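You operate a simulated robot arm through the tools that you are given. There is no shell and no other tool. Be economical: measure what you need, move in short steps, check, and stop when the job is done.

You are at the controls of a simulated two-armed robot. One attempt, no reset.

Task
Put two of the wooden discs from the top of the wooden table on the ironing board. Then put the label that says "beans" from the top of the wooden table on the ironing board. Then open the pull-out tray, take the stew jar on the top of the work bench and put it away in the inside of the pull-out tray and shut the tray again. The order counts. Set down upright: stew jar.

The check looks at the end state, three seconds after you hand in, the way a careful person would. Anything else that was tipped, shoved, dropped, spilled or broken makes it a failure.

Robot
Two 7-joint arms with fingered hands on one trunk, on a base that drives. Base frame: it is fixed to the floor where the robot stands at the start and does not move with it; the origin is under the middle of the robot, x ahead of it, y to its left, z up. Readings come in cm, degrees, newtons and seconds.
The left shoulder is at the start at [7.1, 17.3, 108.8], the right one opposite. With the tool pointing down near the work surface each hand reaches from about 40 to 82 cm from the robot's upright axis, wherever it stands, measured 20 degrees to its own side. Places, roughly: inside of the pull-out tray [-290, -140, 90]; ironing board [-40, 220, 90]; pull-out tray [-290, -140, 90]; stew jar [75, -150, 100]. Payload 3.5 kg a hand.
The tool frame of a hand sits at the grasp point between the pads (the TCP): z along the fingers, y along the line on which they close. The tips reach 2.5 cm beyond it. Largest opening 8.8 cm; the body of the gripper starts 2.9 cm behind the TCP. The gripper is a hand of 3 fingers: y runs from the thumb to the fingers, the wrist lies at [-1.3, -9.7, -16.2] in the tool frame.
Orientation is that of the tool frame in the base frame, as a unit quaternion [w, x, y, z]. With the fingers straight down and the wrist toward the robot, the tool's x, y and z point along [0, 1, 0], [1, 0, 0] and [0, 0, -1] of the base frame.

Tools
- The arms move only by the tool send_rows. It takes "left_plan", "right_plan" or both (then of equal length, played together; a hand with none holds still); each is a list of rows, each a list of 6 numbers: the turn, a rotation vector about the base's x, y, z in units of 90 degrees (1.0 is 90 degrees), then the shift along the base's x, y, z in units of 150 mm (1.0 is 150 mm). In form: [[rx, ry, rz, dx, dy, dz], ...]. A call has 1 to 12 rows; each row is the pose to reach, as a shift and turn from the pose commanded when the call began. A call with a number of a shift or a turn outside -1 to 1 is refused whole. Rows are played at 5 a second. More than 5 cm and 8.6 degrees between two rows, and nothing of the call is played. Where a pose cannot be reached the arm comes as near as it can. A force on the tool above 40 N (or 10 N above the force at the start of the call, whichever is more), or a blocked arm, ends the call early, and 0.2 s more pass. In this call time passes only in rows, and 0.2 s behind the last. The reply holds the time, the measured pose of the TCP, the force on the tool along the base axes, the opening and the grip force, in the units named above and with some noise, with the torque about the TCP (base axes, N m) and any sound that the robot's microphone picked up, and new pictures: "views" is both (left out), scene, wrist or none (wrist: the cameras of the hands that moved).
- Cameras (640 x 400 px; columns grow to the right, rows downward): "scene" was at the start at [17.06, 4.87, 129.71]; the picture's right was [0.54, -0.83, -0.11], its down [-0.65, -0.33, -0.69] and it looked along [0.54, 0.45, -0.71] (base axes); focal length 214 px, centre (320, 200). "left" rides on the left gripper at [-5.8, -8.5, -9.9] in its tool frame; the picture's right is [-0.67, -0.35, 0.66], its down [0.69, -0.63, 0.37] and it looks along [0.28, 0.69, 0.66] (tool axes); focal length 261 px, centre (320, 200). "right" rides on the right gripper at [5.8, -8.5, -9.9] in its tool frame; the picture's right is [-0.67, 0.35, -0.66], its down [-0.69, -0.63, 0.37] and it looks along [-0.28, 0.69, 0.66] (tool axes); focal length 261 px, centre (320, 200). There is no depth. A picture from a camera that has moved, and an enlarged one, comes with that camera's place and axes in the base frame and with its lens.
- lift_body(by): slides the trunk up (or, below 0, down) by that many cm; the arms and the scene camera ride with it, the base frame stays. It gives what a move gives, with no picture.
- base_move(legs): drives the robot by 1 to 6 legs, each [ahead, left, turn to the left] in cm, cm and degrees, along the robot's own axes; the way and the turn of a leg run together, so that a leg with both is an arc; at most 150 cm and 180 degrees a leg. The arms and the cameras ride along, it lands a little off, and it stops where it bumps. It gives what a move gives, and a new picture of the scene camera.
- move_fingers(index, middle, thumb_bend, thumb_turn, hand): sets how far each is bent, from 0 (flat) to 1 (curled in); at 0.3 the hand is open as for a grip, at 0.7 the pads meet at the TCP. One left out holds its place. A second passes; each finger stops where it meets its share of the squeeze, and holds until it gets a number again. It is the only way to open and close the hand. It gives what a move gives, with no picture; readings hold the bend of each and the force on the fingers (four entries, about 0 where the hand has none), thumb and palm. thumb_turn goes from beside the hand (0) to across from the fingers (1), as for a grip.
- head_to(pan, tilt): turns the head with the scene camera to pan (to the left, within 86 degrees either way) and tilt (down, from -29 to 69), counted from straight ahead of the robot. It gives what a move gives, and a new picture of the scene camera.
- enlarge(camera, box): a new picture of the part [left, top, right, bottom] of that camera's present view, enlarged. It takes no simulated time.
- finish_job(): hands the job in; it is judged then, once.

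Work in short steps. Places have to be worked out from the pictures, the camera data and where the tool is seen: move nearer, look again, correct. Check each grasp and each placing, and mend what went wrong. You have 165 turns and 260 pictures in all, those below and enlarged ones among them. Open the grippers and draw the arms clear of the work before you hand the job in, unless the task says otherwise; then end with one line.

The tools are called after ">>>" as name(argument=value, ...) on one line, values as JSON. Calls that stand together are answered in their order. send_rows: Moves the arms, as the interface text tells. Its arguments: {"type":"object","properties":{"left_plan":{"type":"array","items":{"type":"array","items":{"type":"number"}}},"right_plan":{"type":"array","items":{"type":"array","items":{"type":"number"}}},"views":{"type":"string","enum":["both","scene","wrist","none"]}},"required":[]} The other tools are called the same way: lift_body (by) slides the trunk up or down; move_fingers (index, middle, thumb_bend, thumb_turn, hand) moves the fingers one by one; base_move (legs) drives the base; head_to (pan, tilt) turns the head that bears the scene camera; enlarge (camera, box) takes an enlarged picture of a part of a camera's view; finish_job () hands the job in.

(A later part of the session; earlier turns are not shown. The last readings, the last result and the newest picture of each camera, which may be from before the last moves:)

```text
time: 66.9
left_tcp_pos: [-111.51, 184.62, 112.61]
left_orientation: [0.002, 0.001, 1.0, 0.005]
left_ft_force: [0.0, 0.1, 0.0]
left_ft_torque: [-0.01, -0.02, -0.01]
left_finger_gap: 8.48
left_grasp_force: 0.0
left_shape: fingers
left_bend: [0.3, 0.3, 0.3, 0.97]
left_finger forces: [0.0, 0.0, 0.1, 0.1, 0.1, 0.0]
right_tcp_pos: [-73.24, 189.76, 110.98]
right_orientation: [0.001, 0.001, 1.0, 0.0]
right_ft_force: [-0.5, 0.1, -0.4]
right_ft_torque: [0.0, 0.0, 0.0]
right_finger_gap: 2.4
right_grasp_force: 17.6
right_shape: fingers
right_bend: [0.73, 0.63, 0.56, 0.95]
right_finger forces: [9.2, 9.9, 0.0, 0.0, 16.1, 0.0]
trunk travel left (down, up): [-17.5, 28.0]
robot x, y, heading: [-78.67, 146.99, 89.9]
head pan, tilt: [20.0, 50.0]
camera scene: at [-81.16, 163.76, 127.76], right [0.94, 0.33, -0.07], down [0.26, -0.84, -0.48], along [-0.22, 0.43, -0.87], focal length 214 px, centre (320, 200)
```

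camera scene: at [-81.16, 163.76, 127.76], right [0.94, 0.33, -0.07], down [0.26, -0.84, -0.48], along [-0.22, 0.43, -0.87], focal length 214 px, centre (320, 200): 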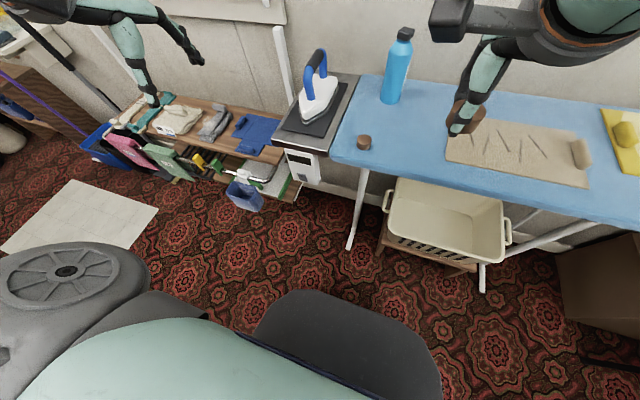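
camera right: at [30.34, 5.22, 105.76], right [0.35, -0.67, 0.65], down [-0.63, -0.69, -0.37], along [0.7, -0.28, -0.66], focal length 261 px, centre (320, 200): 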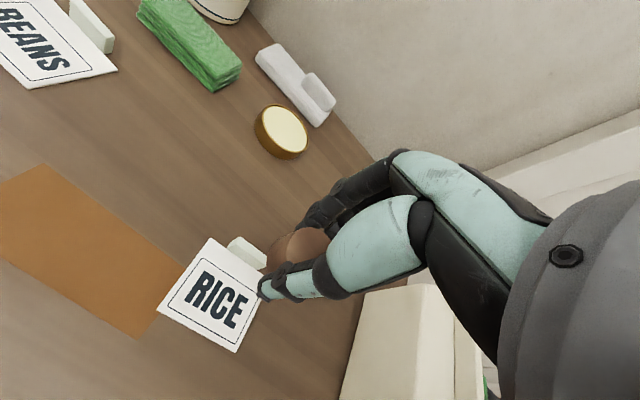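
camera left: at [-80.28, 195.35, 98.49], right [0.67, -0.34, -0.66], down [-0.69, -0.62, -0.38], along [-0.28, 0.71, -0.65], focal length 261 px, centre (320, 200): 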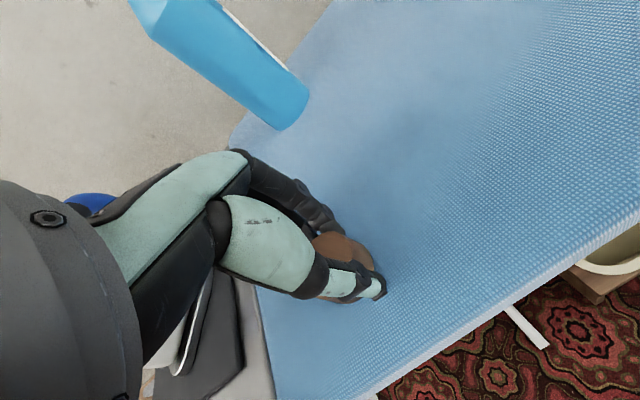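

Move right hand over [-79.5, 204] and down to z≈95.

>>> send_rows(right_plan=[[0, 0, 0, -0.1, 0.25, -0.1], [0, 0, 0, -0.2, 0.5, -0.2], [0, 0, 0, -0.3, 0.75, -0.35], [0, 0, 0, -0.41, 0.93, -0.5], [0, 0, 0, -0.41, 0.95, -0.8], [0, 0, 0, -0.41, 0.95, -1], [0, 0, 0, -0.41, 0.95, -1]])

```text
time: 68.5
left_tcp_pos: [-111.57, 184.6, 112.67]
left_orientation: [0.003, 0.002, 1.0, 0.005]
left_ft_force: [-0.4, -0.7, -0.3]
left_ft_torque: [0.03, 0.01, -0.02]
left_finger_gap: 8.43
left_grasp_force: 0.0
left_shape: fingers
left_bend: [0.3, 0.3, 0.3, 0.97]
left_finger forces: [0.0, 0.1, 0.0, 0.0, 0.0, 0.0]
right_tcp_pos: [-79.84, 204.02, 95.9]
right_orientation: [0.0, 0.001, 1.0, 0.0]
right_ft_force: [-0.1, 0.5, 0.3]
right_ft_torque: [0.02, 0.01, -0.04]
right_finger_gap: 2.33
right_grasp_force: 17.1
right_shape: fingers
right_bend: [0.73, 0.63, 0.56, 0.95]
right_finger forces: [9.2, 10.1, 0.0, 0.0, 16.2, 0.0]
trunk travel left (down, up): [-17.5, 28.0]
robot x, y, heading: [-78.81, 147.38, 89.6]
head pan, tilt: [20.0, 50.0]
camera scene: at [-81.24, 163.74, 127.76], right [0.94, 0.33, -0.07], down [0.26, -0.84, -0.48], along [-0.22, 0.43, -0.87], focal length 214 px, centre (320, 200)
camera right: at [-85.67, 195.63, 105.86], right [0.67, 0.35, 0.66], down [0.68, -0.63, -0.37], along [0.29, 0.69, -0.66], focal length 261 px, centre (320, 200)
```

scene: 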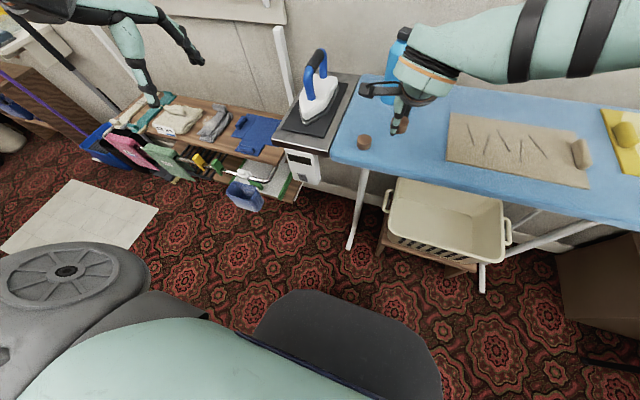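
right: 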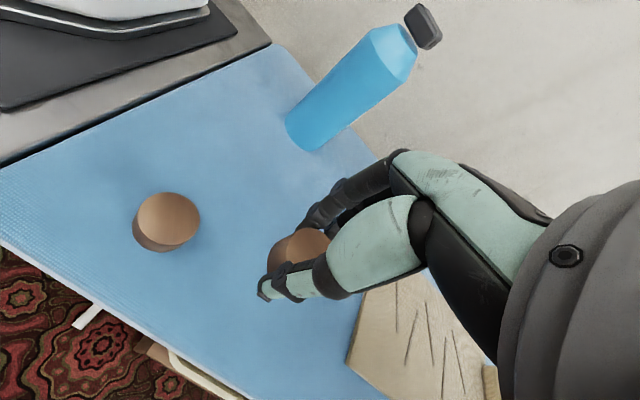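

Clear of bottle and B. Descend to contact.

>>> send_rows(right_plan=[[0, 0, 0, 0, 0, -0.2], [0, 0, 0, 0, 0, -0.36], [0, 0, 0, 0, 0, -0.42], [0, 0, 0, 0, 0, -0.45], [0, 0, 0, 0, 0, -0.48], [0, 0, 0, 0, 0, -0.51], [0, 0, 0, 0, 0, -0.54]], views="wrist")

```text
time: 70.1
left_tcp_pos: [-111.47, 184.27, 112.81]
left_orientation: [0.003, 0.002, 1.0, 0.007]
left_ft_force: [0.9, 0.9, -0.3]
left_ft_torque: [-0.02, -0.01, 0.01]
left_finger_gap: 8.48
left_grasp_force: 0.1
left_shape: fingers
left_bend: [0.3, 0.3, 0.3, 0.97]
left_finger forces: [0.1, 0.1, 0.0, 0.0, 0.0, 0.0]
right_tcp_pos: [-79.7, 204.17, 88.69]
right_orientation: [-0.004, 0.001, 1.0, 0.008]
right_ft_force: [2.2, -2.5, 25.1]
right_ft_torque: [-0.83, 0.08, 0.07]
right_finger_gap: 2.34
right_grasp_force: 25.3
right_shape: fingers
right_bend: [0.73, 0.64, 0.56, 0.96]
right_finger forces: [8.2, 9.4, 0.0, 0.0, 33.2, 0.0]
trunk travel left (down, up): [-17.5, 28.0]
robot x, y, heading: [-78.59, 147.23, 89.9]
head pan, tilt: [20.0, 50.0]
stopped in row 7 (right hand): the force on the tool passed its limit (the readings are from after the stop); the commanded pose is now the measured one
camera right: at [-85.53, 195.78, 98.6], right [0.68, 0.34, 0.66], down [0.68, -0.63, -0.38], along [0.28, 0.7, -0.65], focal length 261 px, centre (320, 200)
```

right: 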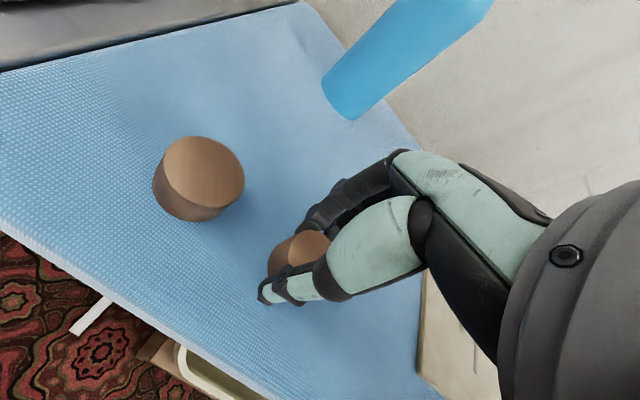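

Contact. Back off slightly and release.

>>> send_rows(right_plan=[[0, 0, 0, 0, 0, 0.02], [0, 0, 0, 0, 0, 0.02]], views="none")

>>> move_fingers(hand="right", index=0.3, middle=0.3, thumb_bend=0.3)

>>> send_rows(right_plan=[[0, 0, 0, 0, 0, 0.2], [0, 0, 0, 0, 0, 0.5], [0, 0, 0, 0, 0, 0.8], [0, 0, 0, 0, 0, 1], [0, 0, 0, 0, -0.3, 1], [0, 0, 0, 0.15, -0.55, 1], [0, 0, 0, 0.3, -0.8, 1], [0, 0, 0, 0.5, -1, 1]], views="scene")

```text
time: 70.7
left_tcp_pos: [-111.59, 184.51, 112.72]
left_orientation: [0.002, 0.001, 1.0, 0.006]
left_ft_force: [0.8, -0.2, 0.5]
left_ft_torque: [0.01, 0.0, 0.03]
left_finger_gap: 8.48
left_grasp_force: 0.1
left_shape: fingers
left_bend: [0.3, 0.3, 0.3, 0.97]
left_finger forces: [0.1, 0.0, 0.0, 0.0, 0.0, 0.1]
right_tcp_pos: [-79.56, 204.21, 88.71]
right_orientation: [-0.001, 0.001, 1.0, 0.004]
right_ft_force: [0.3, -2.6, 8.1]
right_ft_torque: [-0.25, 0.05, -0.01]
right_finger_gap: 2.34
right_grasp_force: 19.0
right_shape: fingers
right_bend: [0.73, 0.64, 0.56, 0.95]
right_finger forces: [8.9, 9.5, 0.0, 0.0, 19.2, 0.0]
trunk travel left (down, up): [-17.5, 28.0]
robot x, y, heading: [-78.28, 147.16, 90.0]
head pan, tilt: [20.0, 50.0]
```

```text
time: 71.7
left_tcp_pos: [-111.61, 184.59, 112.58]
left_orientation: [0.002, 0.001, 1.0, 0.005]
left_ft_force: [0.2, -0.4, 0.1]
left_ft_torque: [0.01, 0.0, 0.01]
left_finger_gap: 8.45
left_grasp_force: 0.1
left_shape: fingers
left_bend: [0.3, 0.3, 0.3, 0.97]
left_finger forces: [0.0, 0.0, 0.0, 0.0, 0.0, 0.0]
right_tcp_pos: [-79.76, 204.34, 88.66]
right_orientation: [-0.003, 0.002, 1.0, 0.003]
right_ft_force: [0.9, -0.7, 0.5]
right_ft_torque: [-0.02, 0.0, 0.02]
right_finger_gap: 8.46
right_grasp_force: 0.0
right_shape: fingers
right_bend: [0.3, 0.3, 0.3, 0.97]
right_finger forces: [0.1, 0.0, 0.0, 0.0, 0.0, 0.0]
trunk travel left (down, up): [-17.5, 28.0]
robot x, y, heading: [-78.68, 146.97, 89.7]
head pan, tilt: [20.0, 50.0]
```

```text
time: 73.5
left_tcp_pos: [-111.42, 184.55, 112.8]
left_orientation: [0.002, 0.002, 1.0, 0.005]
left_ft_force: [-0.4, 0.7, 0.2]
left_ft_torque: [-0.02, 0.02, 0.01]
left_finger_gap: 8.44
left_grasp_force: 0.2
left_shape: fingers
left_bend: [0.3, 0.3, 0.3, 0.97]
left_finger forces: [0.0, 0.0, 0.0, 0.1, 0.0, 0.1]
right_tcp_pos: [-71.99, 189.25, 103.7]
right_orientation: [-0.003, 0.001, 1.0, 0.005]
right_ft_force: [0.0, -0.4, -0.5]
right_ft_torque: [-0.03, 0.01, 0.0]
right_finger_gap: 8.43
right_grasp_force: 0.1
right_shape: fingers
right_bend: [0.3, 0.3, 0.3, 0.97]
right_finger forces: [0.0, 0.0, 0.0, 0.1, 0.0, 0.0]
trunk travel left (down, up): [-17.5, 28.0]
robot x, y, heading: [-78.9, 146.87, 89.7]
head pan, tilt: [20.0, 50.0]
camera scene: at [-81.08, 163.66, 127.78], right [0.94, 0.33, -0.07], down [0.26, -0.84, -0.48], along [-0.22, 0.44, -0.87], focal length 214 px, centre (320, 200)
```

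scene: 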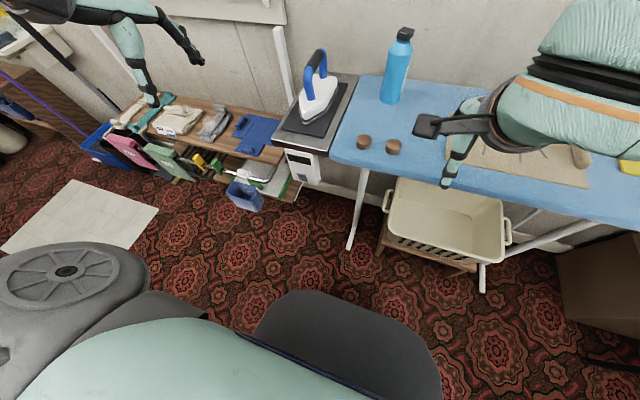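

Both discs are on the board. Raise hands and drive back toward the table.

>>> send_rows(right_plan=[[0, 0, 0, 0, -0.1, 0.2], [0, 0, 0, 0, -0.2, 0.4], [0, 0, 0, 0, -0.3, 0.5]], views="none")

>>> base_move(legs=[[-35, 0, 0], [0, -51, 0], [-120, 0, 0], [0, 0, -90]])

>>> head_to(pan=0, tilt=45)

```text
time: 74.3
left_tcp_pos: [-111.47, 184.63, 112.72]
left_orientation: [0.003, 0.001, 1.0, 0.005]
left_ft_force: [0.2, -0.3, -0.2]
left_ft_torque: [0.0, 0.04, -0.01]
left_finger_gap: 8.47
left_grasp_force: 0.1
left_shape: fingers
left_bend: [0.3, 0.3, 0.3, 0.97]
left_finger forces: [0.0, 0.0, 0.0, 0.0, 0.0, 0.0]
right_tcp_pos: [-72.19, 184.83, 111.13]
right_orientation: [-0.002, 0.002, 1.0, 0.003]
right_ft_force: [0.6, -0.2, 0.4]
right_ft_torque: [0.0, -0.02, 0.01]
right_finger_gap: 8.42
right_grasp_force: 0.1
right_shape: fingers
right_bend: [0.3, 0.3, 0.3, 0.97]
right_finger forces: [0.1, 0.0, 0.0, 0.1, 0.0, 0.1]
trunk travel left (down, up): [-17.5, 28.0]
robot x, y, heading: [-78.8, 147.6, 89.9]
head pan, tilt: [20.0, 50.0]
```

```text
time: 88.7
left_tcp_pos: [7.55, 22.29, 112.69]
left_orientation: [0.006, 0.712, 0.702, 0.002]
left_ft_force: [-0.7, -0.3, -0.2]
left_ft_torque: [0.0, -0.03, 0.0]
left_finger_gap: 8.45
left_grasp_force: 0.0
left_shape: fingers
left_bend: [0.3, 0.3, 0.3, 0.97]
left_finger forces: [0.0, 0.1, 0.0, 0.0, 0.1, 0.0]
right_tcp_pos: [7.27, -17.11, 111.12]
right_orientation: [0.001, 0.712, 0.702, 0.004]
right_ft_force: [-0.6, 0.5, 0.3]
right_ft_torque: [-0.01, 0.01, 0.01]
right_finger_gap: 8.46
right_grasp_force: 0.2
right_shape: fingers
right_bend: [0.3, 0.3, 0.3, 0.97]
right_finger forces: [0.0, 0.0, 0.0, 0.0, 0.0, 0.0]
trunk travel left (down, up): [-17.5, 28.0]
robot x, y, heading: [-30.36, -9.92, -0.7]
head pan, tilt: [20.0, 50.0]
camera scene: at [-13.57, -7.78, 127.76], right [0.32, -0.94, -0.07], down [-0.84, -0.25, -0.48], along [0.44, 0.21, -0.87], focal length 214 px, centre (320, 200)
```

scene: 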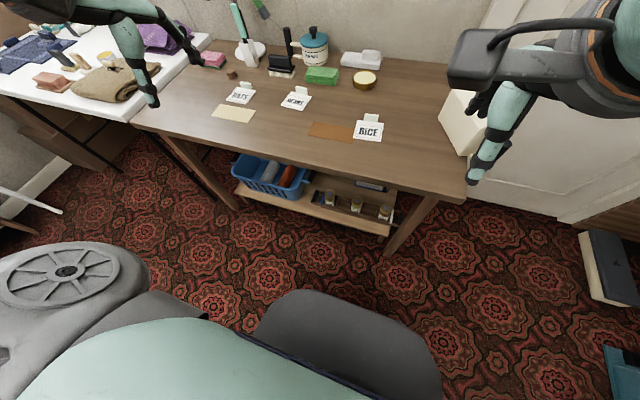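

```text
time: 89.5
left_tcp_pos: [7.48, 22.2, 112.68]
left_orientation: [0.006, 0.712, 0.702, 0.002]
left_ft_force: [-0.2, 0.3, -0.4]
left_ft_torque: [0.01, 0.01, 0.02]
left_finger_gap: 8.46
left_grasp_force: 0.1
left_shape: fingers
left_bend: [0.3, 0.3, 0.3, 0.97]
left_finger forces: [0.1, 0.0, 0.0, 0.0, 0.1, 0.0]
right_tcp_pos: [7.37, -17.05, 111.25]
right_orientation: [0.001, 0.711, 0.703, 0.004]
right_ft_force: [0.4, 0.2, -0.4]
right_ft_torque: [0.02, 0.0, 0.02]
right_finger_gap: 8.43
right_grasp_force: 0.2
right_shape: fingers
right_bend: [0.3, 0.3, 0.3, 0.97]
right_finger forces: [0.0, 0.1, 0.0, 0.1, 0.1, 0.0]
trunk travel left (down, up): [-17.5, 28.0]
robot x, y, heading: [-30.42, -10.32, -0.6]
head pan, tilt: [0.0, 45.0]
camera scene: at [-12.58, -10.42, 128.25], right [-0.01, -1.0, 0.0], down [-0.84, 0.01, -0.55], along [0.55, -0.01, -0.84], focal length 214 px, centre (320, 200)
```

scene: 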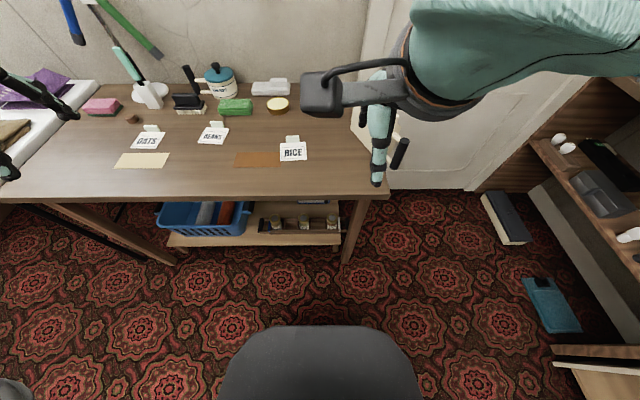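

Next I restore the shoved machine. Move the base closer to it and look at it.

>>> base_move(legs=[[12, -20, 0]])

>>> head_to(pan=-5, tilt=45)

```text
time: 91.3
left_tcp_pos: [19.12, 2.23, 112.75]
left_orientation: [0.006, 0.711, 0.703, 0.002]
left_ft_force: [-0.9, -1.0, -0.8]
left_ft_torque: [0.02, -0.02, 0.01]
left_finger_gap: 8.46
left_grasp_force: 0.0
left_shape: fingers
left_bend: [0.3, 0.3, 0.3, 0.97]
left_finger forces: [0.0, 0.0, 0.1, 0.0, 0.0, 0.1]
right_tcp_pos: [19.19, -37.09, 111.24]
right_orientation: [0.001, 0.71, 0.704, 0.004]
right_ft_force: [0.6, 0.2, -0.9]
right_ft_torque: [-0.05, -0.02, -0.04]
right_finger_gap: 8.45
right_grasp_force: 0.1
right_shape: fingers
right_bend: [0.3, 0.3, 0.3, 0.97]
right_finger forces: [0.0, 0.0, 0.0, 0.1, 0.1, 0.0]
trunk travel left (down, up): [-17.5, 28.0]
robot x, y, heading: [-18.13, -30.34, -0.4]
head pan, tilt: [0.0, 45.0]
camera scene: at [-0.8, -30.51, 128.26], right [-0.01, -1.0, 0.0], down [-0.84, 0.01, -0.55], along [0.55, -0.01, -0.84], focal length 214 px, centre (320, 200)
```

scene: 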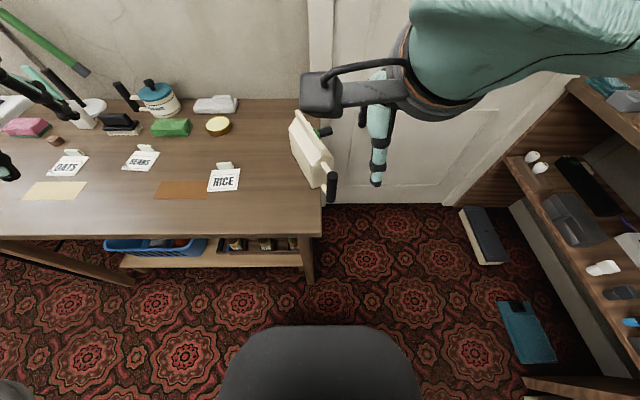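

```text
time: 91.9
left_tcp_pos: [19.17, 2.14, 112.71]
left_orientation: [0.005, 0.711, 0.703, 0.001]
left_ft_force: [-0.3, -0.1, 0.3]
left_ft_torque: [0.01, 0.01, 0.01]
left_finger_gap: 8.45
left_grasp_force: 0.0
left_shape: fingers
left_bend: [0.3, 0.3, 0.3, 0.97]
left_finger forces: [0.0, 0.1, 0.0, 0.1, 0.0, 0.1]
right_tcp_pos: [19.26, -37.25, 111.06]
right_orientation: [0.0, 0.71, 0.704, 0.004]
right_ft_force: [0.8, 0.6, -0.7]
right_ft_torque: [-0.02, -0.02, 0.02]
right_finger_gap: 8.45
right_grasp_force: 0.0
right_shape: fingers
right_bend: [0.3, 0.3, 0.3, 0.97]
right_finger forces: [0.0, 0.1, 0.0, 0.0, 0.0, 0.0]
trunk travel left (down, up): [-17.5, 28.0]
robot x, y, heading: [-18.18, -30.4, -0.4]
head pan, tilt: [-5.0, 45.0]
camera scene: at [-0.79, -31.29, 128.25], right [-0.09, -1.0, 0.02], down [-0.83, 0.07, -0.55], along [0.54, -0.07, -0.84], focal length 214 px, centre (320, 200)
```

scene: 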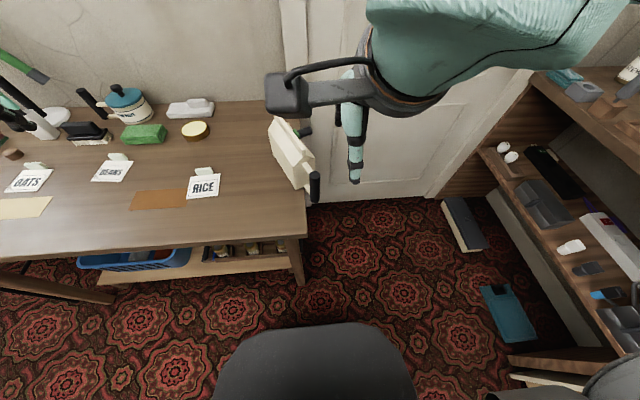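

>>> enlarge(camera="scene", box=[230, 90, 350, 210])

```text
3.33 times, centred on (290, 150) of scene
camera zoom: at [-0.79, -31.29, 128.25], right [-0.09, -1.0, 0.02], down [-0.83, 0.07, -0.55], along [0.54, -0.07, -0.84], focal length 715 px, centre (420, 367)
```

zoom: 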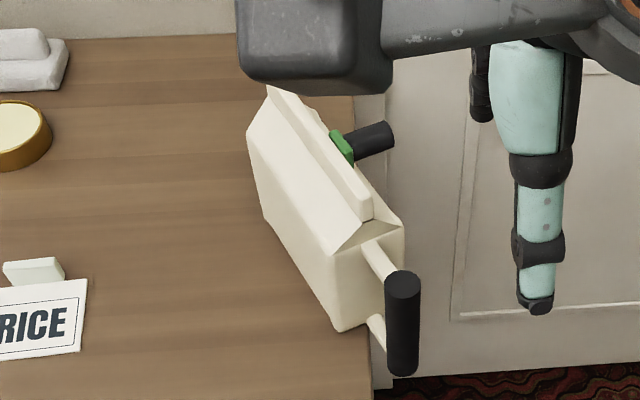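

The machine's handle is a vertical bar at about [30,-34], z 82–91 (originally ≈[29.5,-24.5]). I'll close the right fingers and bring the hand to the right side of the bar to push it back gently.

>>> move_fingers(hand="right", index=0.7, middle=0.7, thumb_bend=0.7)

>>> send_rows(right_plan=[[0, 0, 0, 0.05, -0.2, 0], [0, 0, 0, 0.2, -0.4, 0], [0, 0, 0, 0.45, -0.5, -0.05], [0, 0, 0, 0.72, -0.5, -0.1], [0, 0, 0, 0.72, -0.5, -0.4], [0, 0, 0, 0.72, -0.5, -0.7], [0, 0, 0, 0.72, -0.5, -1]], views="both")

```text
time: 92.9
left_tcp_pos: [19.08, 2.31, 112.73]
left_orientation: [0.005, 0.711, 0.704, 0.003]
left_ft_force: [0.5, -0.4, 0.0]
left_ft_torque: [0.01, -0.02, 0.0]
left_finger_gap: 8.45
left_grasp_force: 0.0
left_shape: fingers
left_bend: [0.3, 0.3, 0.3, 0.97]
left_finger forces: [0.1, 0.1, 0.1, 0.0, 0.0, 0.1]
right_tcp_pos: [19.18, -37.11, 111.2]
right_orientation: [0.001, 0.71, 0.704, 0.003]
right_ft_force: [-0.9, -0.1, 0.7]
right_ft_torque: [-0.03, 0.02, 0.01]
right_finger_gap: 0.0
right_grasp_force: 0.1
right_shape: fingers
right_bend: [0.7, 0.7, 0.7, 0.97]
right_finger forces: [0.1, 0.0, 0.0, 0.0, 0.1, 0.0]
trunk travel left (down, up): [-17.5, 28.0]
robot x, y, heading: [-18.61, -30.38, -0.4]
head pan, tilt: [-5.0, 45.0]
```

```text
time: 94.5
left_tcp_pos: [19.25, 2.24, 112.5]
left_orientation: [0.005, 0.711, 0.703, 0.001]
left_ft_force: [-0.4, 0.7, 0.0]
left_ft_torque: [0.0, -0.02, -0.01]
left_finger_gap: 8.46
left_grasp_force: 0.0
left_shape: fingers
left_bend: [0.3, 0.3, 0.3, 0.97]
left_finger forces: [0.0, 0.0, 0.1, 0.0, 0.0, 0.0]
right_tcp_pos: [29.96, -44.64, 96.1]
right_orientation: [0.0, 0.711, 0.704, 0.004]
right_ft_force: [0.5, 0.5, 0.2]
right_ft_torque: [0.01, 0.02, 0.02]
right_finger_gap: 0.0
right_grasp_force: 0.1
right_shape: fingers
right_bend: [0.7, 0.7, 0.7, 0.97]
right_finger forces: [0.0, 0.0, 0.0, 0.0, 0.1, 0.1]
trunk travel left (down, up): [-17.5, 28.0]
robot x, y, heading: [-18.21, -30.82, -0.4]
head pan, tilt: [-5.0, 45.0]
camera scene: at [-0.73, -31.28, 128.24], right [-0.09, -1.0, 0.02], down [-0.83, 0.07, -0.55], along [0.54, -0.07, -0.84], focal length 214 px, centre (320, 200)
camera right: at [21.47, -38.63, 106.07], right [0.34, -0.68, 0.65], down [-0.63, -0.68, -0.37], along [0.7, -0.29, -0.66], focal length 261 px, centre (320, 200)
```

scene: 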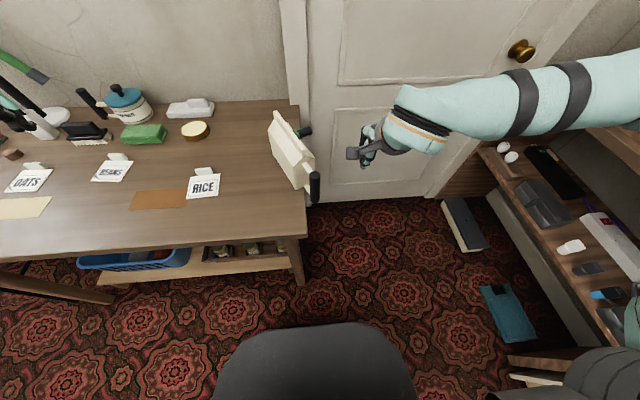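
right: 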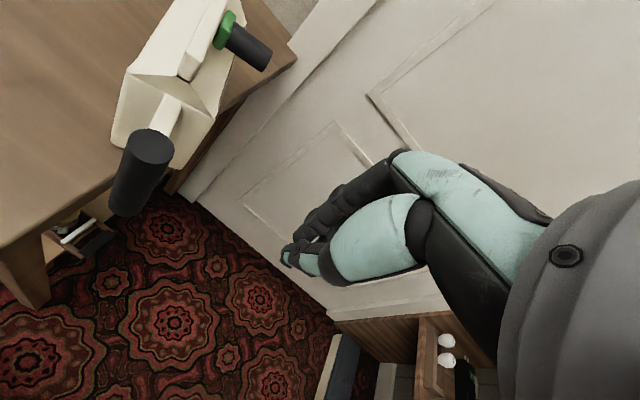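

Bar top is at ≈[31.2,-34,89.6]. Lower the hand beside it to z≈86 and move in to about contact.

>>> send_rows(right_plan=[[0, 0, 0, 0.05, 0, -0.25], [0, 0, 0, 0.06, 0, -0.5], [0, 0, 0, 0.06, 0, -0.67], [0, 0, 0, 0.06, 0.15, -0.67], [0, 0, 0, 0.06, 0.3, -0.67], [0, 0, 0, 0.06, 0.4, -0.67], [0, 0, 0, 0.06, 0.5, -0.67], [0, 0, 0, 0.06, 0.57, -0.67]], views="both")

```text
time: 96.3
left_tcp_pos: [19.19, 2.17, 112.76]
left_orientation: [0.006, 0.711, 0.703, 0.001]
left_ft_force: [-0.6, -0.5, 0.5]
left_ft_torque: [0.0, -0.04, 0.0]
left_finger_gap: 8.45
left_grasp_force: 0.1
left_shape: fingers
left_bend: [0.3, 0.3, 0.3, 0.97]
left_finger forces: [0.0, 0.0, 0.0, 0.0, 0.0, 0.0]
right_tcp_pos: [31.03, -36.1, 86.13]
right_orientation: [0.001, 0.711, 0.704, 0.004]
right_ft_force: [-0.2, -0.6, 0.4]
right_ft_torque: [0.02, 0.0, -0.01]
right_finger_gap: 0.0
right_grasp_force: 0.1
right_shape: fingers
right_bend: [0.7, 0.7, 0.7, 0.97]
right_finger forces: [0.4, 0.0, 0.0, 0.1, 0.1, 0.0]
trunk travel left (down, up): [-17.5, 28.0]
robot x, y, heading: [-18.37, -30.5, -0.4]
head pan, tilt: [-5.0, 45.0]
camera scene: at [-0.81, -31.23, 128.25], right [-0.09, -1.0, 0.02], down [-0.83, 0.07, -0.55], along [0.54, -0.07, -0.84], focal length 214 px, centre (320, 200)
camera right: at [22.38, -30.04, 96.06], right [0.34, -0.68, 0.66], down [-0.63, -0.68, -0.37], along [0.7, -0.29, -0.66], focal length 261 px, centre (320, 200)
```

scene: 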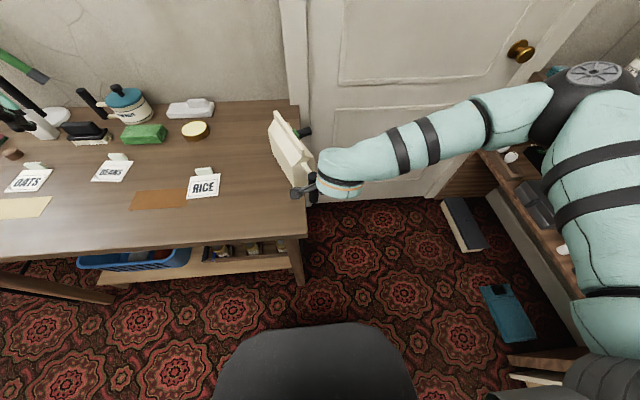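
right: 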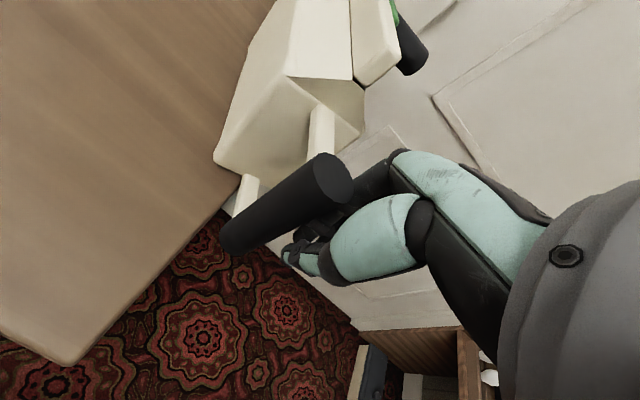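

Fingers are just at the bar. Push +y 4.5 cm gently and check.

>>> send_rows(right_plan=[[0, 0, 0, 0, 0.05, 0], [0, 0, 0, 0, 0.1, 0], [0, 0, 0, 0, 0.15, 0], [0, 0, 0, 0, 0.2, 0], [0, 0, 0, 0, 0.25, 0], [0, 0, 0, 0, 0.3, 0]], views="both")

```text
time: 97.7
left_tcp_pos: [19.3, 2.14, 112.58]
left_orientation: [0.005, 0.711, 0.704, 0.002]
left_ft_force: [0.2, 0.2, -0.5]
left_ft_torque: [-0.03, 0.02, 0.01]
left_finger_gap: 8.44
left_grasp_force: 0.1
left_shape: fingers
left_bend: [0.3, 0.3, 0.3, 0.97]
left_finger forces: [0.0, 0.1, 0.1, 0.0, 0.0, 0.1]
right_tcp_pos: [30.94, -31.48, 86.08]
right_orientation: [0.001, 0.71, 0.704, 0.003]
right_ft_force: [0.1, -0.2, 0.7]
right_ft_torque: [0.0, -0.01, -0.03]
right_finger_gap: 0.0
right_grasp_force: 0.3
right_shape: fingers
right_bend: [0.7, 0.7, 0.7, 0.97]
right_finger forces: [0.2, 0.0, 0.1, 0.1, 0.1, 0.0]
trunk travel left (down, up): [-17.5, 28.0]
robot x, y, heading: [-18.34, -29.95, -0.5]
head pan, tilt: [-5.0, 45.0]
camera scene: at [-0.81, -31.22, 128.25], right [-0.09, -1.0, 0.02], down [-0.83, 0.07, -0.55], along [0.54, -0.07, -0.84], focal length 214 px, centre (320, 200)
camera right: at [22.34, -25.53, 95.98], right [0.34, -0.68, 0.66], down [-0.63, -0.68, -0.37], along [0.7, -0.29, -0.66], focal length 261 px, centre (320, 200)
```

scene: 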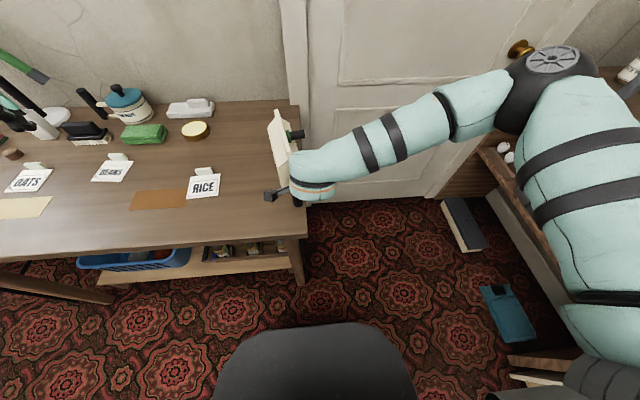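
right: 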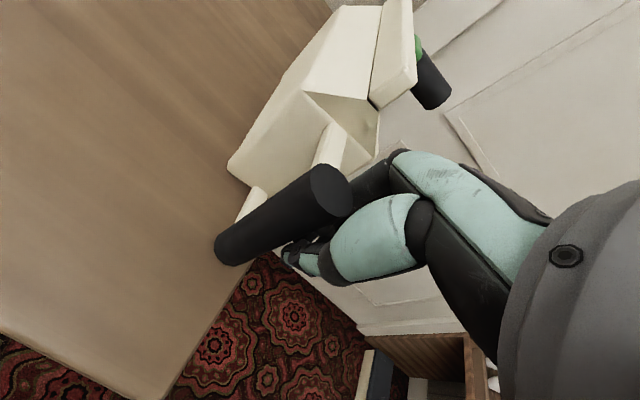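

It rotates back nicely: front-left corner is now ≈[36.4,-24.9] (originally ≈[36.2,-21.3]). Push 4 cm more.

>>> send_rows(right_plan=[[0, 0, 0, 0, 0.05, 0], [0, 0, 0, 0, 0.1, 0], [0, 0, 0, 0, 0.15, 0], [0, 0, 0, 0, 0.2, 0], [0, 0, 0, 0, 0.25, 0], [0, 0, 0, 0, 0.27, 0]], views="both")

```text
time: 99.1
left_tcp_pos: [19.23, 2.28, 112.57]
left_orientation: [0.006, 0.711, 0.703, 0.002]
left_ft_force: [0.8, -0.1, -0.4]
left_ft_torque: [0.01, 0.03, -0.01]
left_finger_gap: 8.46
left_grasp_force: 0.0
left_shape: fingers
left_bend: [0.3, 0.3, 0.3, 0.97]
left_finger forces: [0.1, 0.0, 0.0, 0.0, 0.1, 0.0]
right_tcp_pos: [30.92, -27.46, 86.15]
right_orientation: [0.001, 0.711, 0.703, 0.004]
right_ft_force: [-0.2, -1.0, -0.1]
right_ft_torque: [0.01, -0.01, 0.01]
right_finger_gap: 0.02
right_grasp_force: 0.3
right_shape: fingers
right_bend: [0.7, 0.7, 0.7, 0.98]
right_finger forces: [0.1, 0.1, 0.0, 0.1, 0.3, 0.0]
trunk travel left (down, up): [-17.5, 28.0]
robot x, y, heading: [-18.37, -30.61, -0.5]
head pan, tilt: [-5.0, 45.0]
camera scene: at [-0.82, -31.24, 128.25], right [-0.09, -1.0, 0.02], down [-0.83, 0.07, -0.55], along [0.54, -0.07, -0.84], focal length 214 px, centre (320, 200)
camera right: at [22.4, -21.53, 96.08], right [0.34, -0.68, 0.66], down [-0.63, -0.68, -0.37], along [0.7, -0.29, -0.66], focal length 261 px, centre (320, 200)
```

scene: 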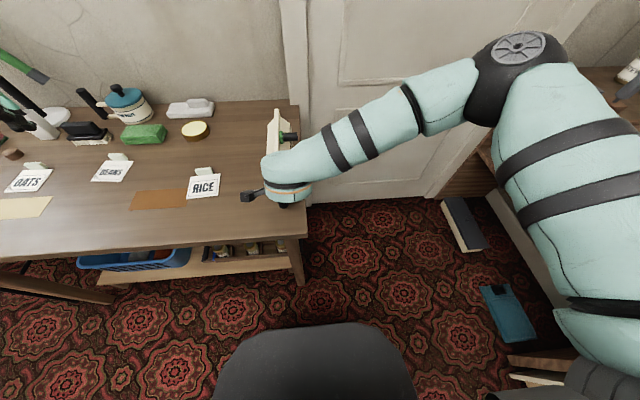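
right: 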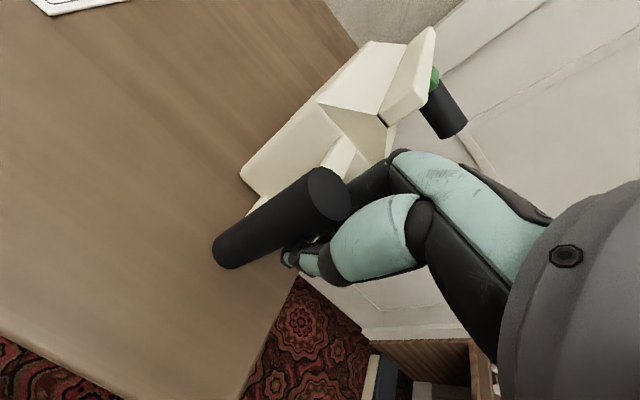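

Machine orientation is back (front-left ≈[36.9,-22.1], edge angle ≈−1.6°). Withdraw the right hand and take the same viewpoint as before the bump to compare.

>>> send_rows(right_plan=[[0, 0, 0, 0, -0.2, 0], [0, 0, 0, 0, -0.4, 0.1], [0, 0, 0, 0, -0.6, 0.3], [0, 0, 0, -0.1, -0.8, 0.5], [0, 0, 0, -0.2, -1, 0.7], [0, 0, 0, -0.2, -1, 1]], views="none")

>>> send_rows(right_plan=[[0, 0, 0, -0.1, -0.1, 0.25], [0, 0, 0, -0.2, -0.2, 0.5], [0, 0, 0, -0.4, -0.3, 0.7]], views="none")

>>> head_to(pan=0, tilt=50)

>>> base_move(legs=[[6.4, 0, 0]])

```text
time: 100.5
left_tcp_pos: [19.11, 2.23, 112.55]
left_orientation: [0.007, 0.711, 0.704, 0.003]
left_ft_force: [-0.7, 0.2, 0.2]
left_ft_torque: [0.02, 0.04, -0.03]
left_finger_gap: 8.48
left_grasp_force: 0.1
left_shape: fingers
left_bend: [0.3, 0.3, 0.3, 0.97]
left_finger forces: [0.1, 0.0, 0.0, 0.0, 0.0, 0.0]
right_tcp_pos: [28.06, -42.34, 101.12]
right_orientation: [0.001, 0.711, 0.704, 0.004]
right_ft_force: [0.8, 0.0, -0.3]
right_ft_torque: [0.03, 0.02, 0.01]
right_finger_gap: 0.0
right_grasp_force: 0.1
right_shape: fingers
right_bend: [0.7, 0.7, 0.7, 0.98]
right_finger forces: [0.0, 0.0, 0.1, 0.0, 0.0, 0.1]
trunk travel left (down, up): [-17.5, 28.0]
robot x, y, heading: [-18.52, -30.53, -0.5]
head pan, tilt: [-5.0, 45.0]
```

```text
time: 101.3
left_tcp_pos: [19.12, 2.08, 112.72]
left_orientation: [0.006, 0.71, 0.704, 0.003]
left_ft_force: [0.1, 0.8, -1.0]
left_ft_torque: [0.03, 0.02, 0.01]
left_finger_gap: 8.43
left_grasp_force: 0.0
left_shape: fingers
left_bend: [0.3, 0.3, 0.3, 0.97]
left_finger forces: [0.1, 0.0, 0.0, 0.1, 0.0, 0.0]
right_tcp_pos: [22.01, -47.24, 111.84]
right_orientation: [0.001, 0.71, 0.704, 0.004]
right_ft_force: [-0.1, -0.8, -0.4]
right_ft_torque: [0.01, -0.05, 0.03]
right_finger_gap: 0.0
right_grasp_force: 0.1
right_shape: fingers
right_bend: [0.7, 0.7, 0.7, 0.98]
right_finger forces: [0.0, 0.0, 0.1, 0.1, 0.0, 0.0]
trunk travel left (down, up): [-17.5, 28.0]
robot x, y, heading: [-18.33, -30.5, -0.5]
head pan, tilt: [-5.0, 45.0]
```

```text
time: 102.0
left_tcp_pos: [19.16, 2.22, 112.8]
left_orientation: [0.005, 0.711, 0.703, 0.003]
left_ft_force: [-0.2, -0.2, 1.2]
left_ft_torque: [0.03, -0.01, -0.02]
left_finger_gap: 8.45
left_grasp_force: 0.0
left_shape: fingers
left_bend: [0.3, 0.3, 0.3, 0.97]
left_finger forces: [0.0, 0.1, 0.0, 0.1, 0.0, 0.0]
right_tcp_pos: [22.12, -47.18, 111.71]
right_orientation: [0.0, 0.71, 0.704, 0.005]
right_ft_force: [0.2, -0.3, 0.4]
right_ft_torque: [0.01, -0.04, 0.03]
right_finger_gap: 0.02
right_grasp_force: 0.1
right_shape: fingers
right_bend: [0.7, 0.7, 0.7, 0.98]
right_finger forces: [0.1, 0.1, 0.0, 0.0, 0.0, 0.0]
trunk travel left (down, up): [-17.5, 28.0]
robot x, y, heading: [-18.29, -30.59, -0.7]
head pan, tilt: [0.0, 50.0]
camera scene: at [-1.34, -30.54, 127.66], right [-0.01, -1.0, 0.0], down [-0.88, 0.01, -0.47], along [0.47, 0.0, -0.88], focal length 214 px, centre (320, 200)
```

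scene: 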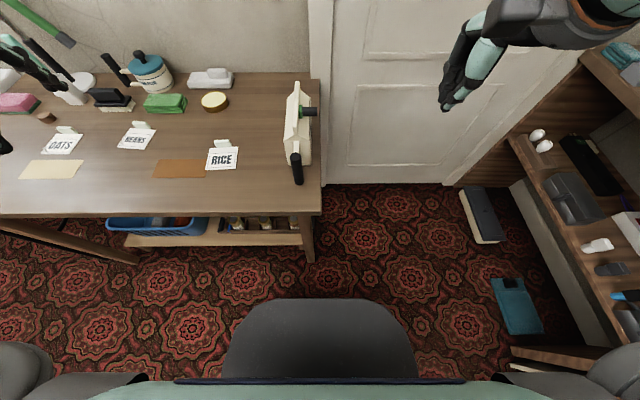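

```text
time: 103.0
left_tcp_pos: [25.43, 2.1, 112.6]
left_orientation: [0.007, 0.71, 0.704, 0.002]
left_ft_force: [0.7, 0.0, 0.1]
left_ft_torque: [-0.01, -0.03, 0.01]
left_finger_gap: 8.47
left_grasp_force: 0.1
left_shape: fingers
left_bend: [0.3, 0.3, 0.3, 0.97]
left_finger forces: [0.1, 0.0, 0.1, 0.1, 0.0, 0.0]
right_tcp_pos: [28.3, -47.12, 111.77]
right_orientation: [0.001, 0.71, 0.704, 0.004]
right_ft_force: [1.2, -1.0, -0.4]
right_ft_torque: [0.0, 0.02, -0.01]
right_finger_gap: 0.0
right_grasp_force: 0.1
right_shape: fingers
right_bend: [0.7, 0.7, 0.7, 0.98]
right_finger forces: [0.0, 0.1, 0.0, 0.0, 0.0, 0.0]
trunk travel left (down, up): [-17.5, 28.0]
robot x, y, heading: [-12.18, -30.44, -0.7]
head pan, tilt: [0.0, 50.0]
camera scene: at [4.89, -30.58, 127.69], right [-0.01, -1.0, 0.0], down [-0.88, 0.01, -0.47], along [0.47, 0.0, -0.88], focal length 214 px, centre (320, 200)
```

scene: 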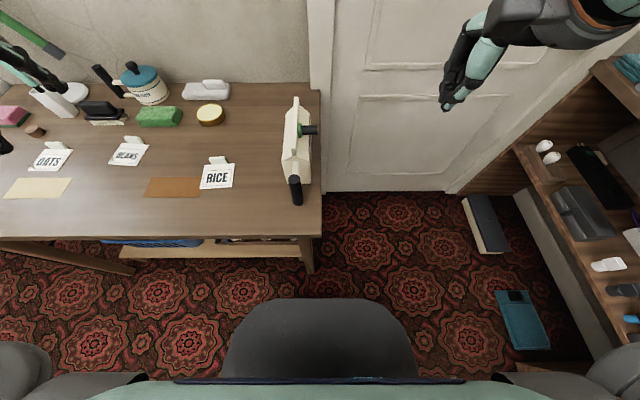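

The view matches the original within about 1 cm, so the machine is restored. Now drive left 50 cm to pick up the BEANS label with the right hand.

>>> base_move(legs=[[0, 50, 0.6]])

>>> move_fingers(hand="right", index=0.35, middle=0.35, thumb_bend=0.35)

>>> enlarge(camera="scene", box=[200, 60, 440, 210])

```text
time: 105.9
left_tcp_pos: [26.03, 51.44, 112.73]
left_orientation: [0.006, 0.711, 0.703, 0.003]
left_ft_force: [-0.3, -0.1, -1.0]
left_ft_torque: [0.01, 0.04, 0.03]
left_finger_gap: 8.47
left_grasp_force: 0.1
left_shape: fingers
left_bend: [0.3, 0.3, 0.3, 0.97]
left_finger forces: [0.0, 0.0, 0.0, 0.1, 0.0, 0.0]
right_tcp_pos: [29.03, 2.19, 111.75]
right_orientation: [0.0, 0.711, 0.703, 0.005]
right_ft_force: [-0.1, -1.0, 0.0]
right_ft_torque: [0.03, 0.04, 0.0]
right_finger_gap: 0.02
right_grasp_force: 0.0
right_shape: fingers
right_bend: [0.7, 0.7, 0.7, 0.98]
right_finger forces: [0.0, 0.0, 0.1, 0.0, 0.1, 0.0]
trunk travel left (down, up): [-17.5, 28.0]
robot x, y, heading: [-11.48, 18.99, -0.7]
head pan, tilt: [0.0, 50.0]
camera scene: at [5.5, 18.73, 127.66], right [-0.01, -1.0, 0.0], down [-0.88, 0.01, -0.47], along [0.47, -0.01, -0.88], focal length 214 px, centre (320, 200)
```

scene: 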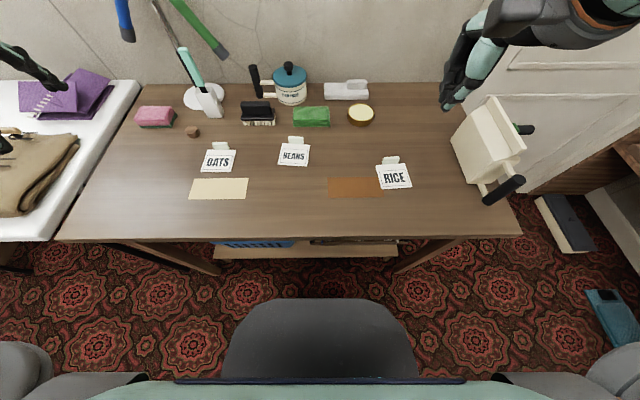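

```text
time: 106.9
left_tcp_pos: [26.15, 51.3, 112.72]
left_orientation: [0.006, 0.712, 0.703, 0.003]
left_ft_force: [-1.0, -0.3, -0.8]
left_ft_torque: [0.0, 0.03, -0.01]
left_finger_gap: 8.45
left_grasp_force: 0.1
left_shape: fingers
left_bend: [0.3, 0.3, 0.3, 0.97]
left_finger forces: [0.1, 0.0, 0.1, 0.0, 0.1, 0.1]
right_tcp_pos: [28.89, 2.09, 111.75]
right_orientation: [0.002, 0.711, 0.703, 0.005]
right_ft_force: [1.8, -0.7, 0.2]
right_ft_torque: [0.0, -0.01, 0.02]
right_finger_gap: 7.4
right_grasp_force: 0.0
right_shape: fingers
right_bend: [0.35, 0.35, 0.35, 0.98]
right_finger forces: [0.0, 0.0, 0.0, 0.1, 0.1, 0.0]
trunk travel left (down, up): [-17.5, 28.0]
robot x, y, heading: [-11.22, 18.56, -0.8]
head pan, tilt: [0.0, 50.0]
```

```text
2.67 times, centred on (320, 135) of scene
camera zoom: at [5.5, 18.73, 127.66], right [-0.01, -1.0, 0.0], down [-0.88, 0.01, -0.47], along [0.47, -0.01, -0.88], focal length 572 px, centre (320, 373)
```

zoom: 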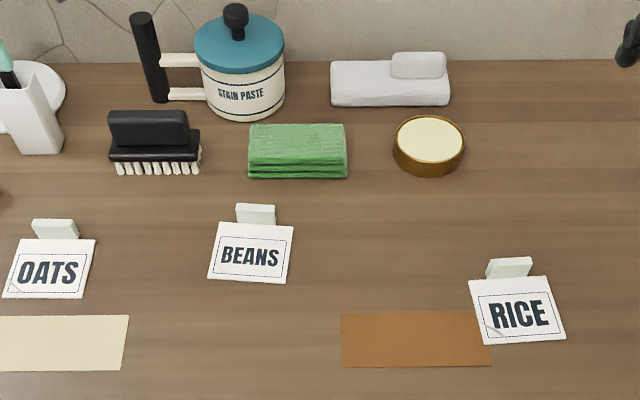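

BEANS tab at about [51,25.2]. Move the right hand above it.

>>> send_rows(right_plan=[[0, 0, 0, 0.2, 0.2, 0], [0, 0, 0, 0.4, 0.4, 0], [0, 0, 0, 0.6, 0.6, 0], [0, 0, 0, 0.8, 0.8, 0], [0, 0, 0, 1, 1, 0]], views="none")

>>> send_rows(right_plan=[[0, 0, 0, 0.15, 0.15, -0.1], [0, 0, 0, 0.3, 0.3, -0.25], [0, 0, 0, 0.4, 0.45, -0.4], [0, 0, 0, 0.45, 0.54, -0.6], [0, 0, 0, 0.45, 0.54, -0.8], [0, 0, 0, 0.45, 0.54, -1], [0, 0, 0, 0.45, 0.54, -1]], views="wrist")

```text
time: 108.1
left_tcp_pos: [26.24, 51.52, 112.71]
left_orientation: [0.006, 0.711, 0.703, 0.002]
left_ft_force: [0.2, -0.2, 0.2]
left_ft_torque: [0.02, -0.03, 0.02]
left_finger_gap: 8.45
left_grasp_force: 0.1
left_shape: fingers
left_bend: [0.3, 0.3, 0.3, 0.97]
left_finger forces: [0.0, 0.1, 0.0, 0.0, 0.1, 0.1]
right_tcp_pos: [44.0, 17.44, 111.77]
right_orientation: [0.002, 0.711, 0.703, 0.004]
right_ft_force: [0.7, 1.7, 0.4]
right_ft_torque: [-0.03, -0.01, -0.01]
right_finger_gap: 7.39
right_grasp_force: 0.0
right_shape: fingers
right_bend: [0.35, 0.35, 0.35, 0.98]
right_finger forces: [0.0, 0.0, 0.1, 0.0, 0.0, 0.0]
trunk travel left (down, up): [-17.5, 28.0]
robot x, y, heading: [-11.77, 18.85, -0.7]
head pan, tilt: [0.0, 50.0]
```

```text
time: 109.7
left_tcp_pos: [25.97, 51.49, 112.56]
left_orientation: [0.005, 0.712, 0.702, 0.003]
left_ft_force: [0.7, -0.1, -0.9]
left_ft_torque: [0.02, -0.02, -0.02]
left_finger_gap: 8.45
left_grasp_force: 0.1
left_shape: fingers
left_bend: [0.3, 0.3, 0.3, 0.97]
left_finger forces: [0.0, 0.1, 0.1, 0.0, 0.1, 0.1]
right_tcp_pos: [50.52, 25.09, 96.48]
right_orientation: [0.001, 0.711, 0.703, 0.004]
right_ft_force: [-0.2, 0.2, 0.9]
right_ft_torque: [-0.01, 0.01, -0.02]
right_finger_gap: 7.4
right_grasp_force: 0.0
right_shape: fingers
right_bend: [0.35, 0.35, 0.35, 0.98]
right_finger forces: [0.0, 0.0, 0.0, 0.0, 0.0, 0.0]
trunk travel left (down, up): [-17.5, 28.0]
robot x, y, heading: [-11.4, 18.96, -0.6]
head pan, tilt: [0.0, 50.0]
camera right: at [41.97, 31.09, 106.6], right [0.34, -0.68, 0.66], down [-0.63, -0.68, -0.37], along [0.7, -0.29, -0.66], focal length 261 px, centre (320, 200)
```

right: 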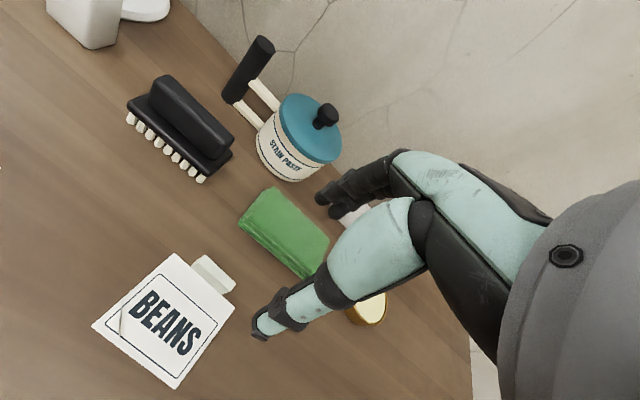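

Tab is around [51.7,25.5], aligned with y. Correct and descend to ~87, close fingers partly.

>>> send_rows(right_plan=[[0, 0, 0, 0.06, 0.02, -0.2], [0, 0, 0, 0.07, 0.02, -0.4], [0, 0, 0, 0.07, 0.02, -0.6], [0, 0, 0, 0.07, 0.02, -0.65]], views="wrist")

```text
time: 110.7
left_tcp_pos: [26.11, 51.38, 112.56]
left_orientation: [0.004, 0.711, 0.703, 0.002]
left_ft_force: [-0.7, 0.5, -0.1]
left_ft_torque: [0.0, 0.01, -0.02]
left_finger_gap: 8.46
left_grasp_force: 0.1
left_shape: fingers
left_bend: [0.3, 0.3, 0.3, 0.97]
left_finger forces: [0.0, 0.0, 0.0, 0.0, 0.1, 0.0]
right_tcp_pos: [51.95, 25.37, 87.0]
right_orientation: [0.001, 0.711, 0.703, 0.004]
right_ft_force: [0.1, 0.1, 0.1]
right_ft_torque: [0.01, 0.01, 0.03]
right_finger_gap: 7.39
right_grasp_force: 0.1
right_shape: fingers
right_bend: [0.35, 0.35, 0.35, 0.98]
right_finger forces: [0.0, 0.0, 0.0, 0.0, 0.0, 0.0]
trunk travel left (down, up): [-17.5, 28.0]
robot x, y, heading: [-11.62, 18.67, -0.5]
head pan, tilt: [0.0, 50.0]
camera right: at [43.24, 31.46, 96.9], right [0.33, -0.68, 0.65], down [-0.64, -0.68, -0.37], along [0.7, -0.29, -0.66], focal length 261 px, centre (320, 200)
```

right: 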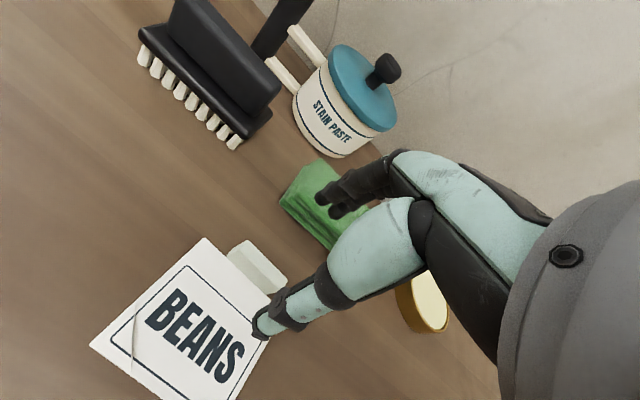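

Well aligned. Narrow the opening so the far fingers stay clear of the green sponge, then descend.

>>> move_fingers(hand="right", index=0.47, middle=0.47, thumb_bend=0.45)

>>> send_rows(right_plan=[[0, 0, 0, 0, 0, -0.15], [0, 0, 0, 0, 0, -0.27], [0, 0, 0, 0, 0, -0.34], [0, 0, 0, 0, 0, -0.38], [0, 0, 0, 0, 0, -0.4]], views="wrist")

```text
time: 111.7
left_tcp_pos: [26.14, 51.48, 112.64]
left_orientation: [0.006, 0.711, 0.703, 0.003]
left_ft_force: [0.5, -0.2, -0.5]
left_ft_torque: [0.03, 0.02, -0.02]
left_finger_gap: 8.48
left_grasp_force: 0.1
left_shape: fingers
left_bend: [0.3, 0.3, 0.3, 0.97]
left_finger forces: [0.1, 0.1, 0.1, 0.0, 0.0, 0.0]
right_tcp_pos: [51.81, 25.54, 87.02]
right_orientation: [0.0, 0.711, 0.703, 0.005]
right_ft_force: [0.1, 0.0, -0.3]
right_ft_torque: [0.02, 0.01, 0.0]
right_finger_gap: 5.1
right_grasp_force: 0.0
right_shape: fingers
right_bend: [0.47, 0.47, 0.45, 0.98]
right_finger forces: [0.0, 0.0, 0.0, 0.0, 0.0, 0.0]
trunk travel left (down, up): [-17.5, 28.0]
robot x, y, heading: [-11.57, 18.99, -0.7]
head pan, tilt: [0.0, 50.0]
```

```text
time: 112.9
left_tcp_pos: [26.12, 51.44, 112.74]
left_orientation: [0.006, 0.711, 0.703, 0.003]
left_ft_force: [-0.3, 0.0, 0.3]
left_ft_torque: [0.0, 0.01, 0.02]
left_finger_gap: 8.46
left_grasp_force: 0.0
left_shape: fingers
left_bend: [0.3, 0.3, 0.3, 0.97]
left_finger forces: [0.0, 0.1, 0.1, 0.0, 0.1, 0.0]
right_tcp_pos: [51.69, 25.54, 81.08]
right_orientation: [0.002, 0.712, 0.703, 0.004]
right_ft_force: [-0.5, 0.3, 0.1]
right_ft_torque: [-0.01, 0.01, -0.01]
right_finger_gap: 5.09
right_grasp_force: 0.0
right_shape: fingers
right_bend: [0.47, 0.47, 0.45, 0.98]
right_finger forces: [0.0, 0.1, 0.0, 0.0, 0.2, 0.0]
trunk travel left (down, up): [-17.5, 28.0]
robot x, y, heading: [-11.71, 18.84, -0.8]
head pan, tilt: [0.0, 50.0]
camera right: at [43.17, 31.54, 90.98], right [0.34, -0.68, 0.66], down [-0.63, -0.68, -0.37], along [0.7, -0.29, -0.66], focal length 261 px, centre (320, 200)
```

right: 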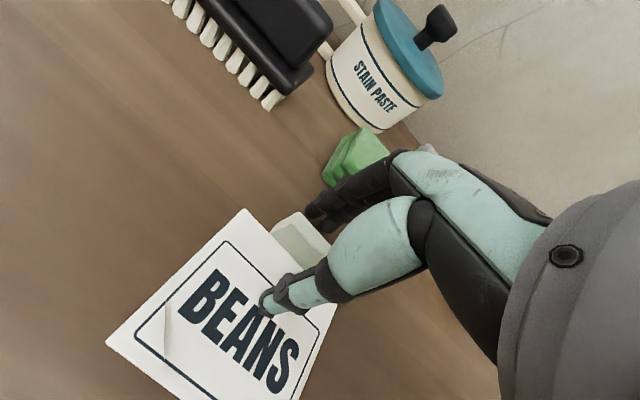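

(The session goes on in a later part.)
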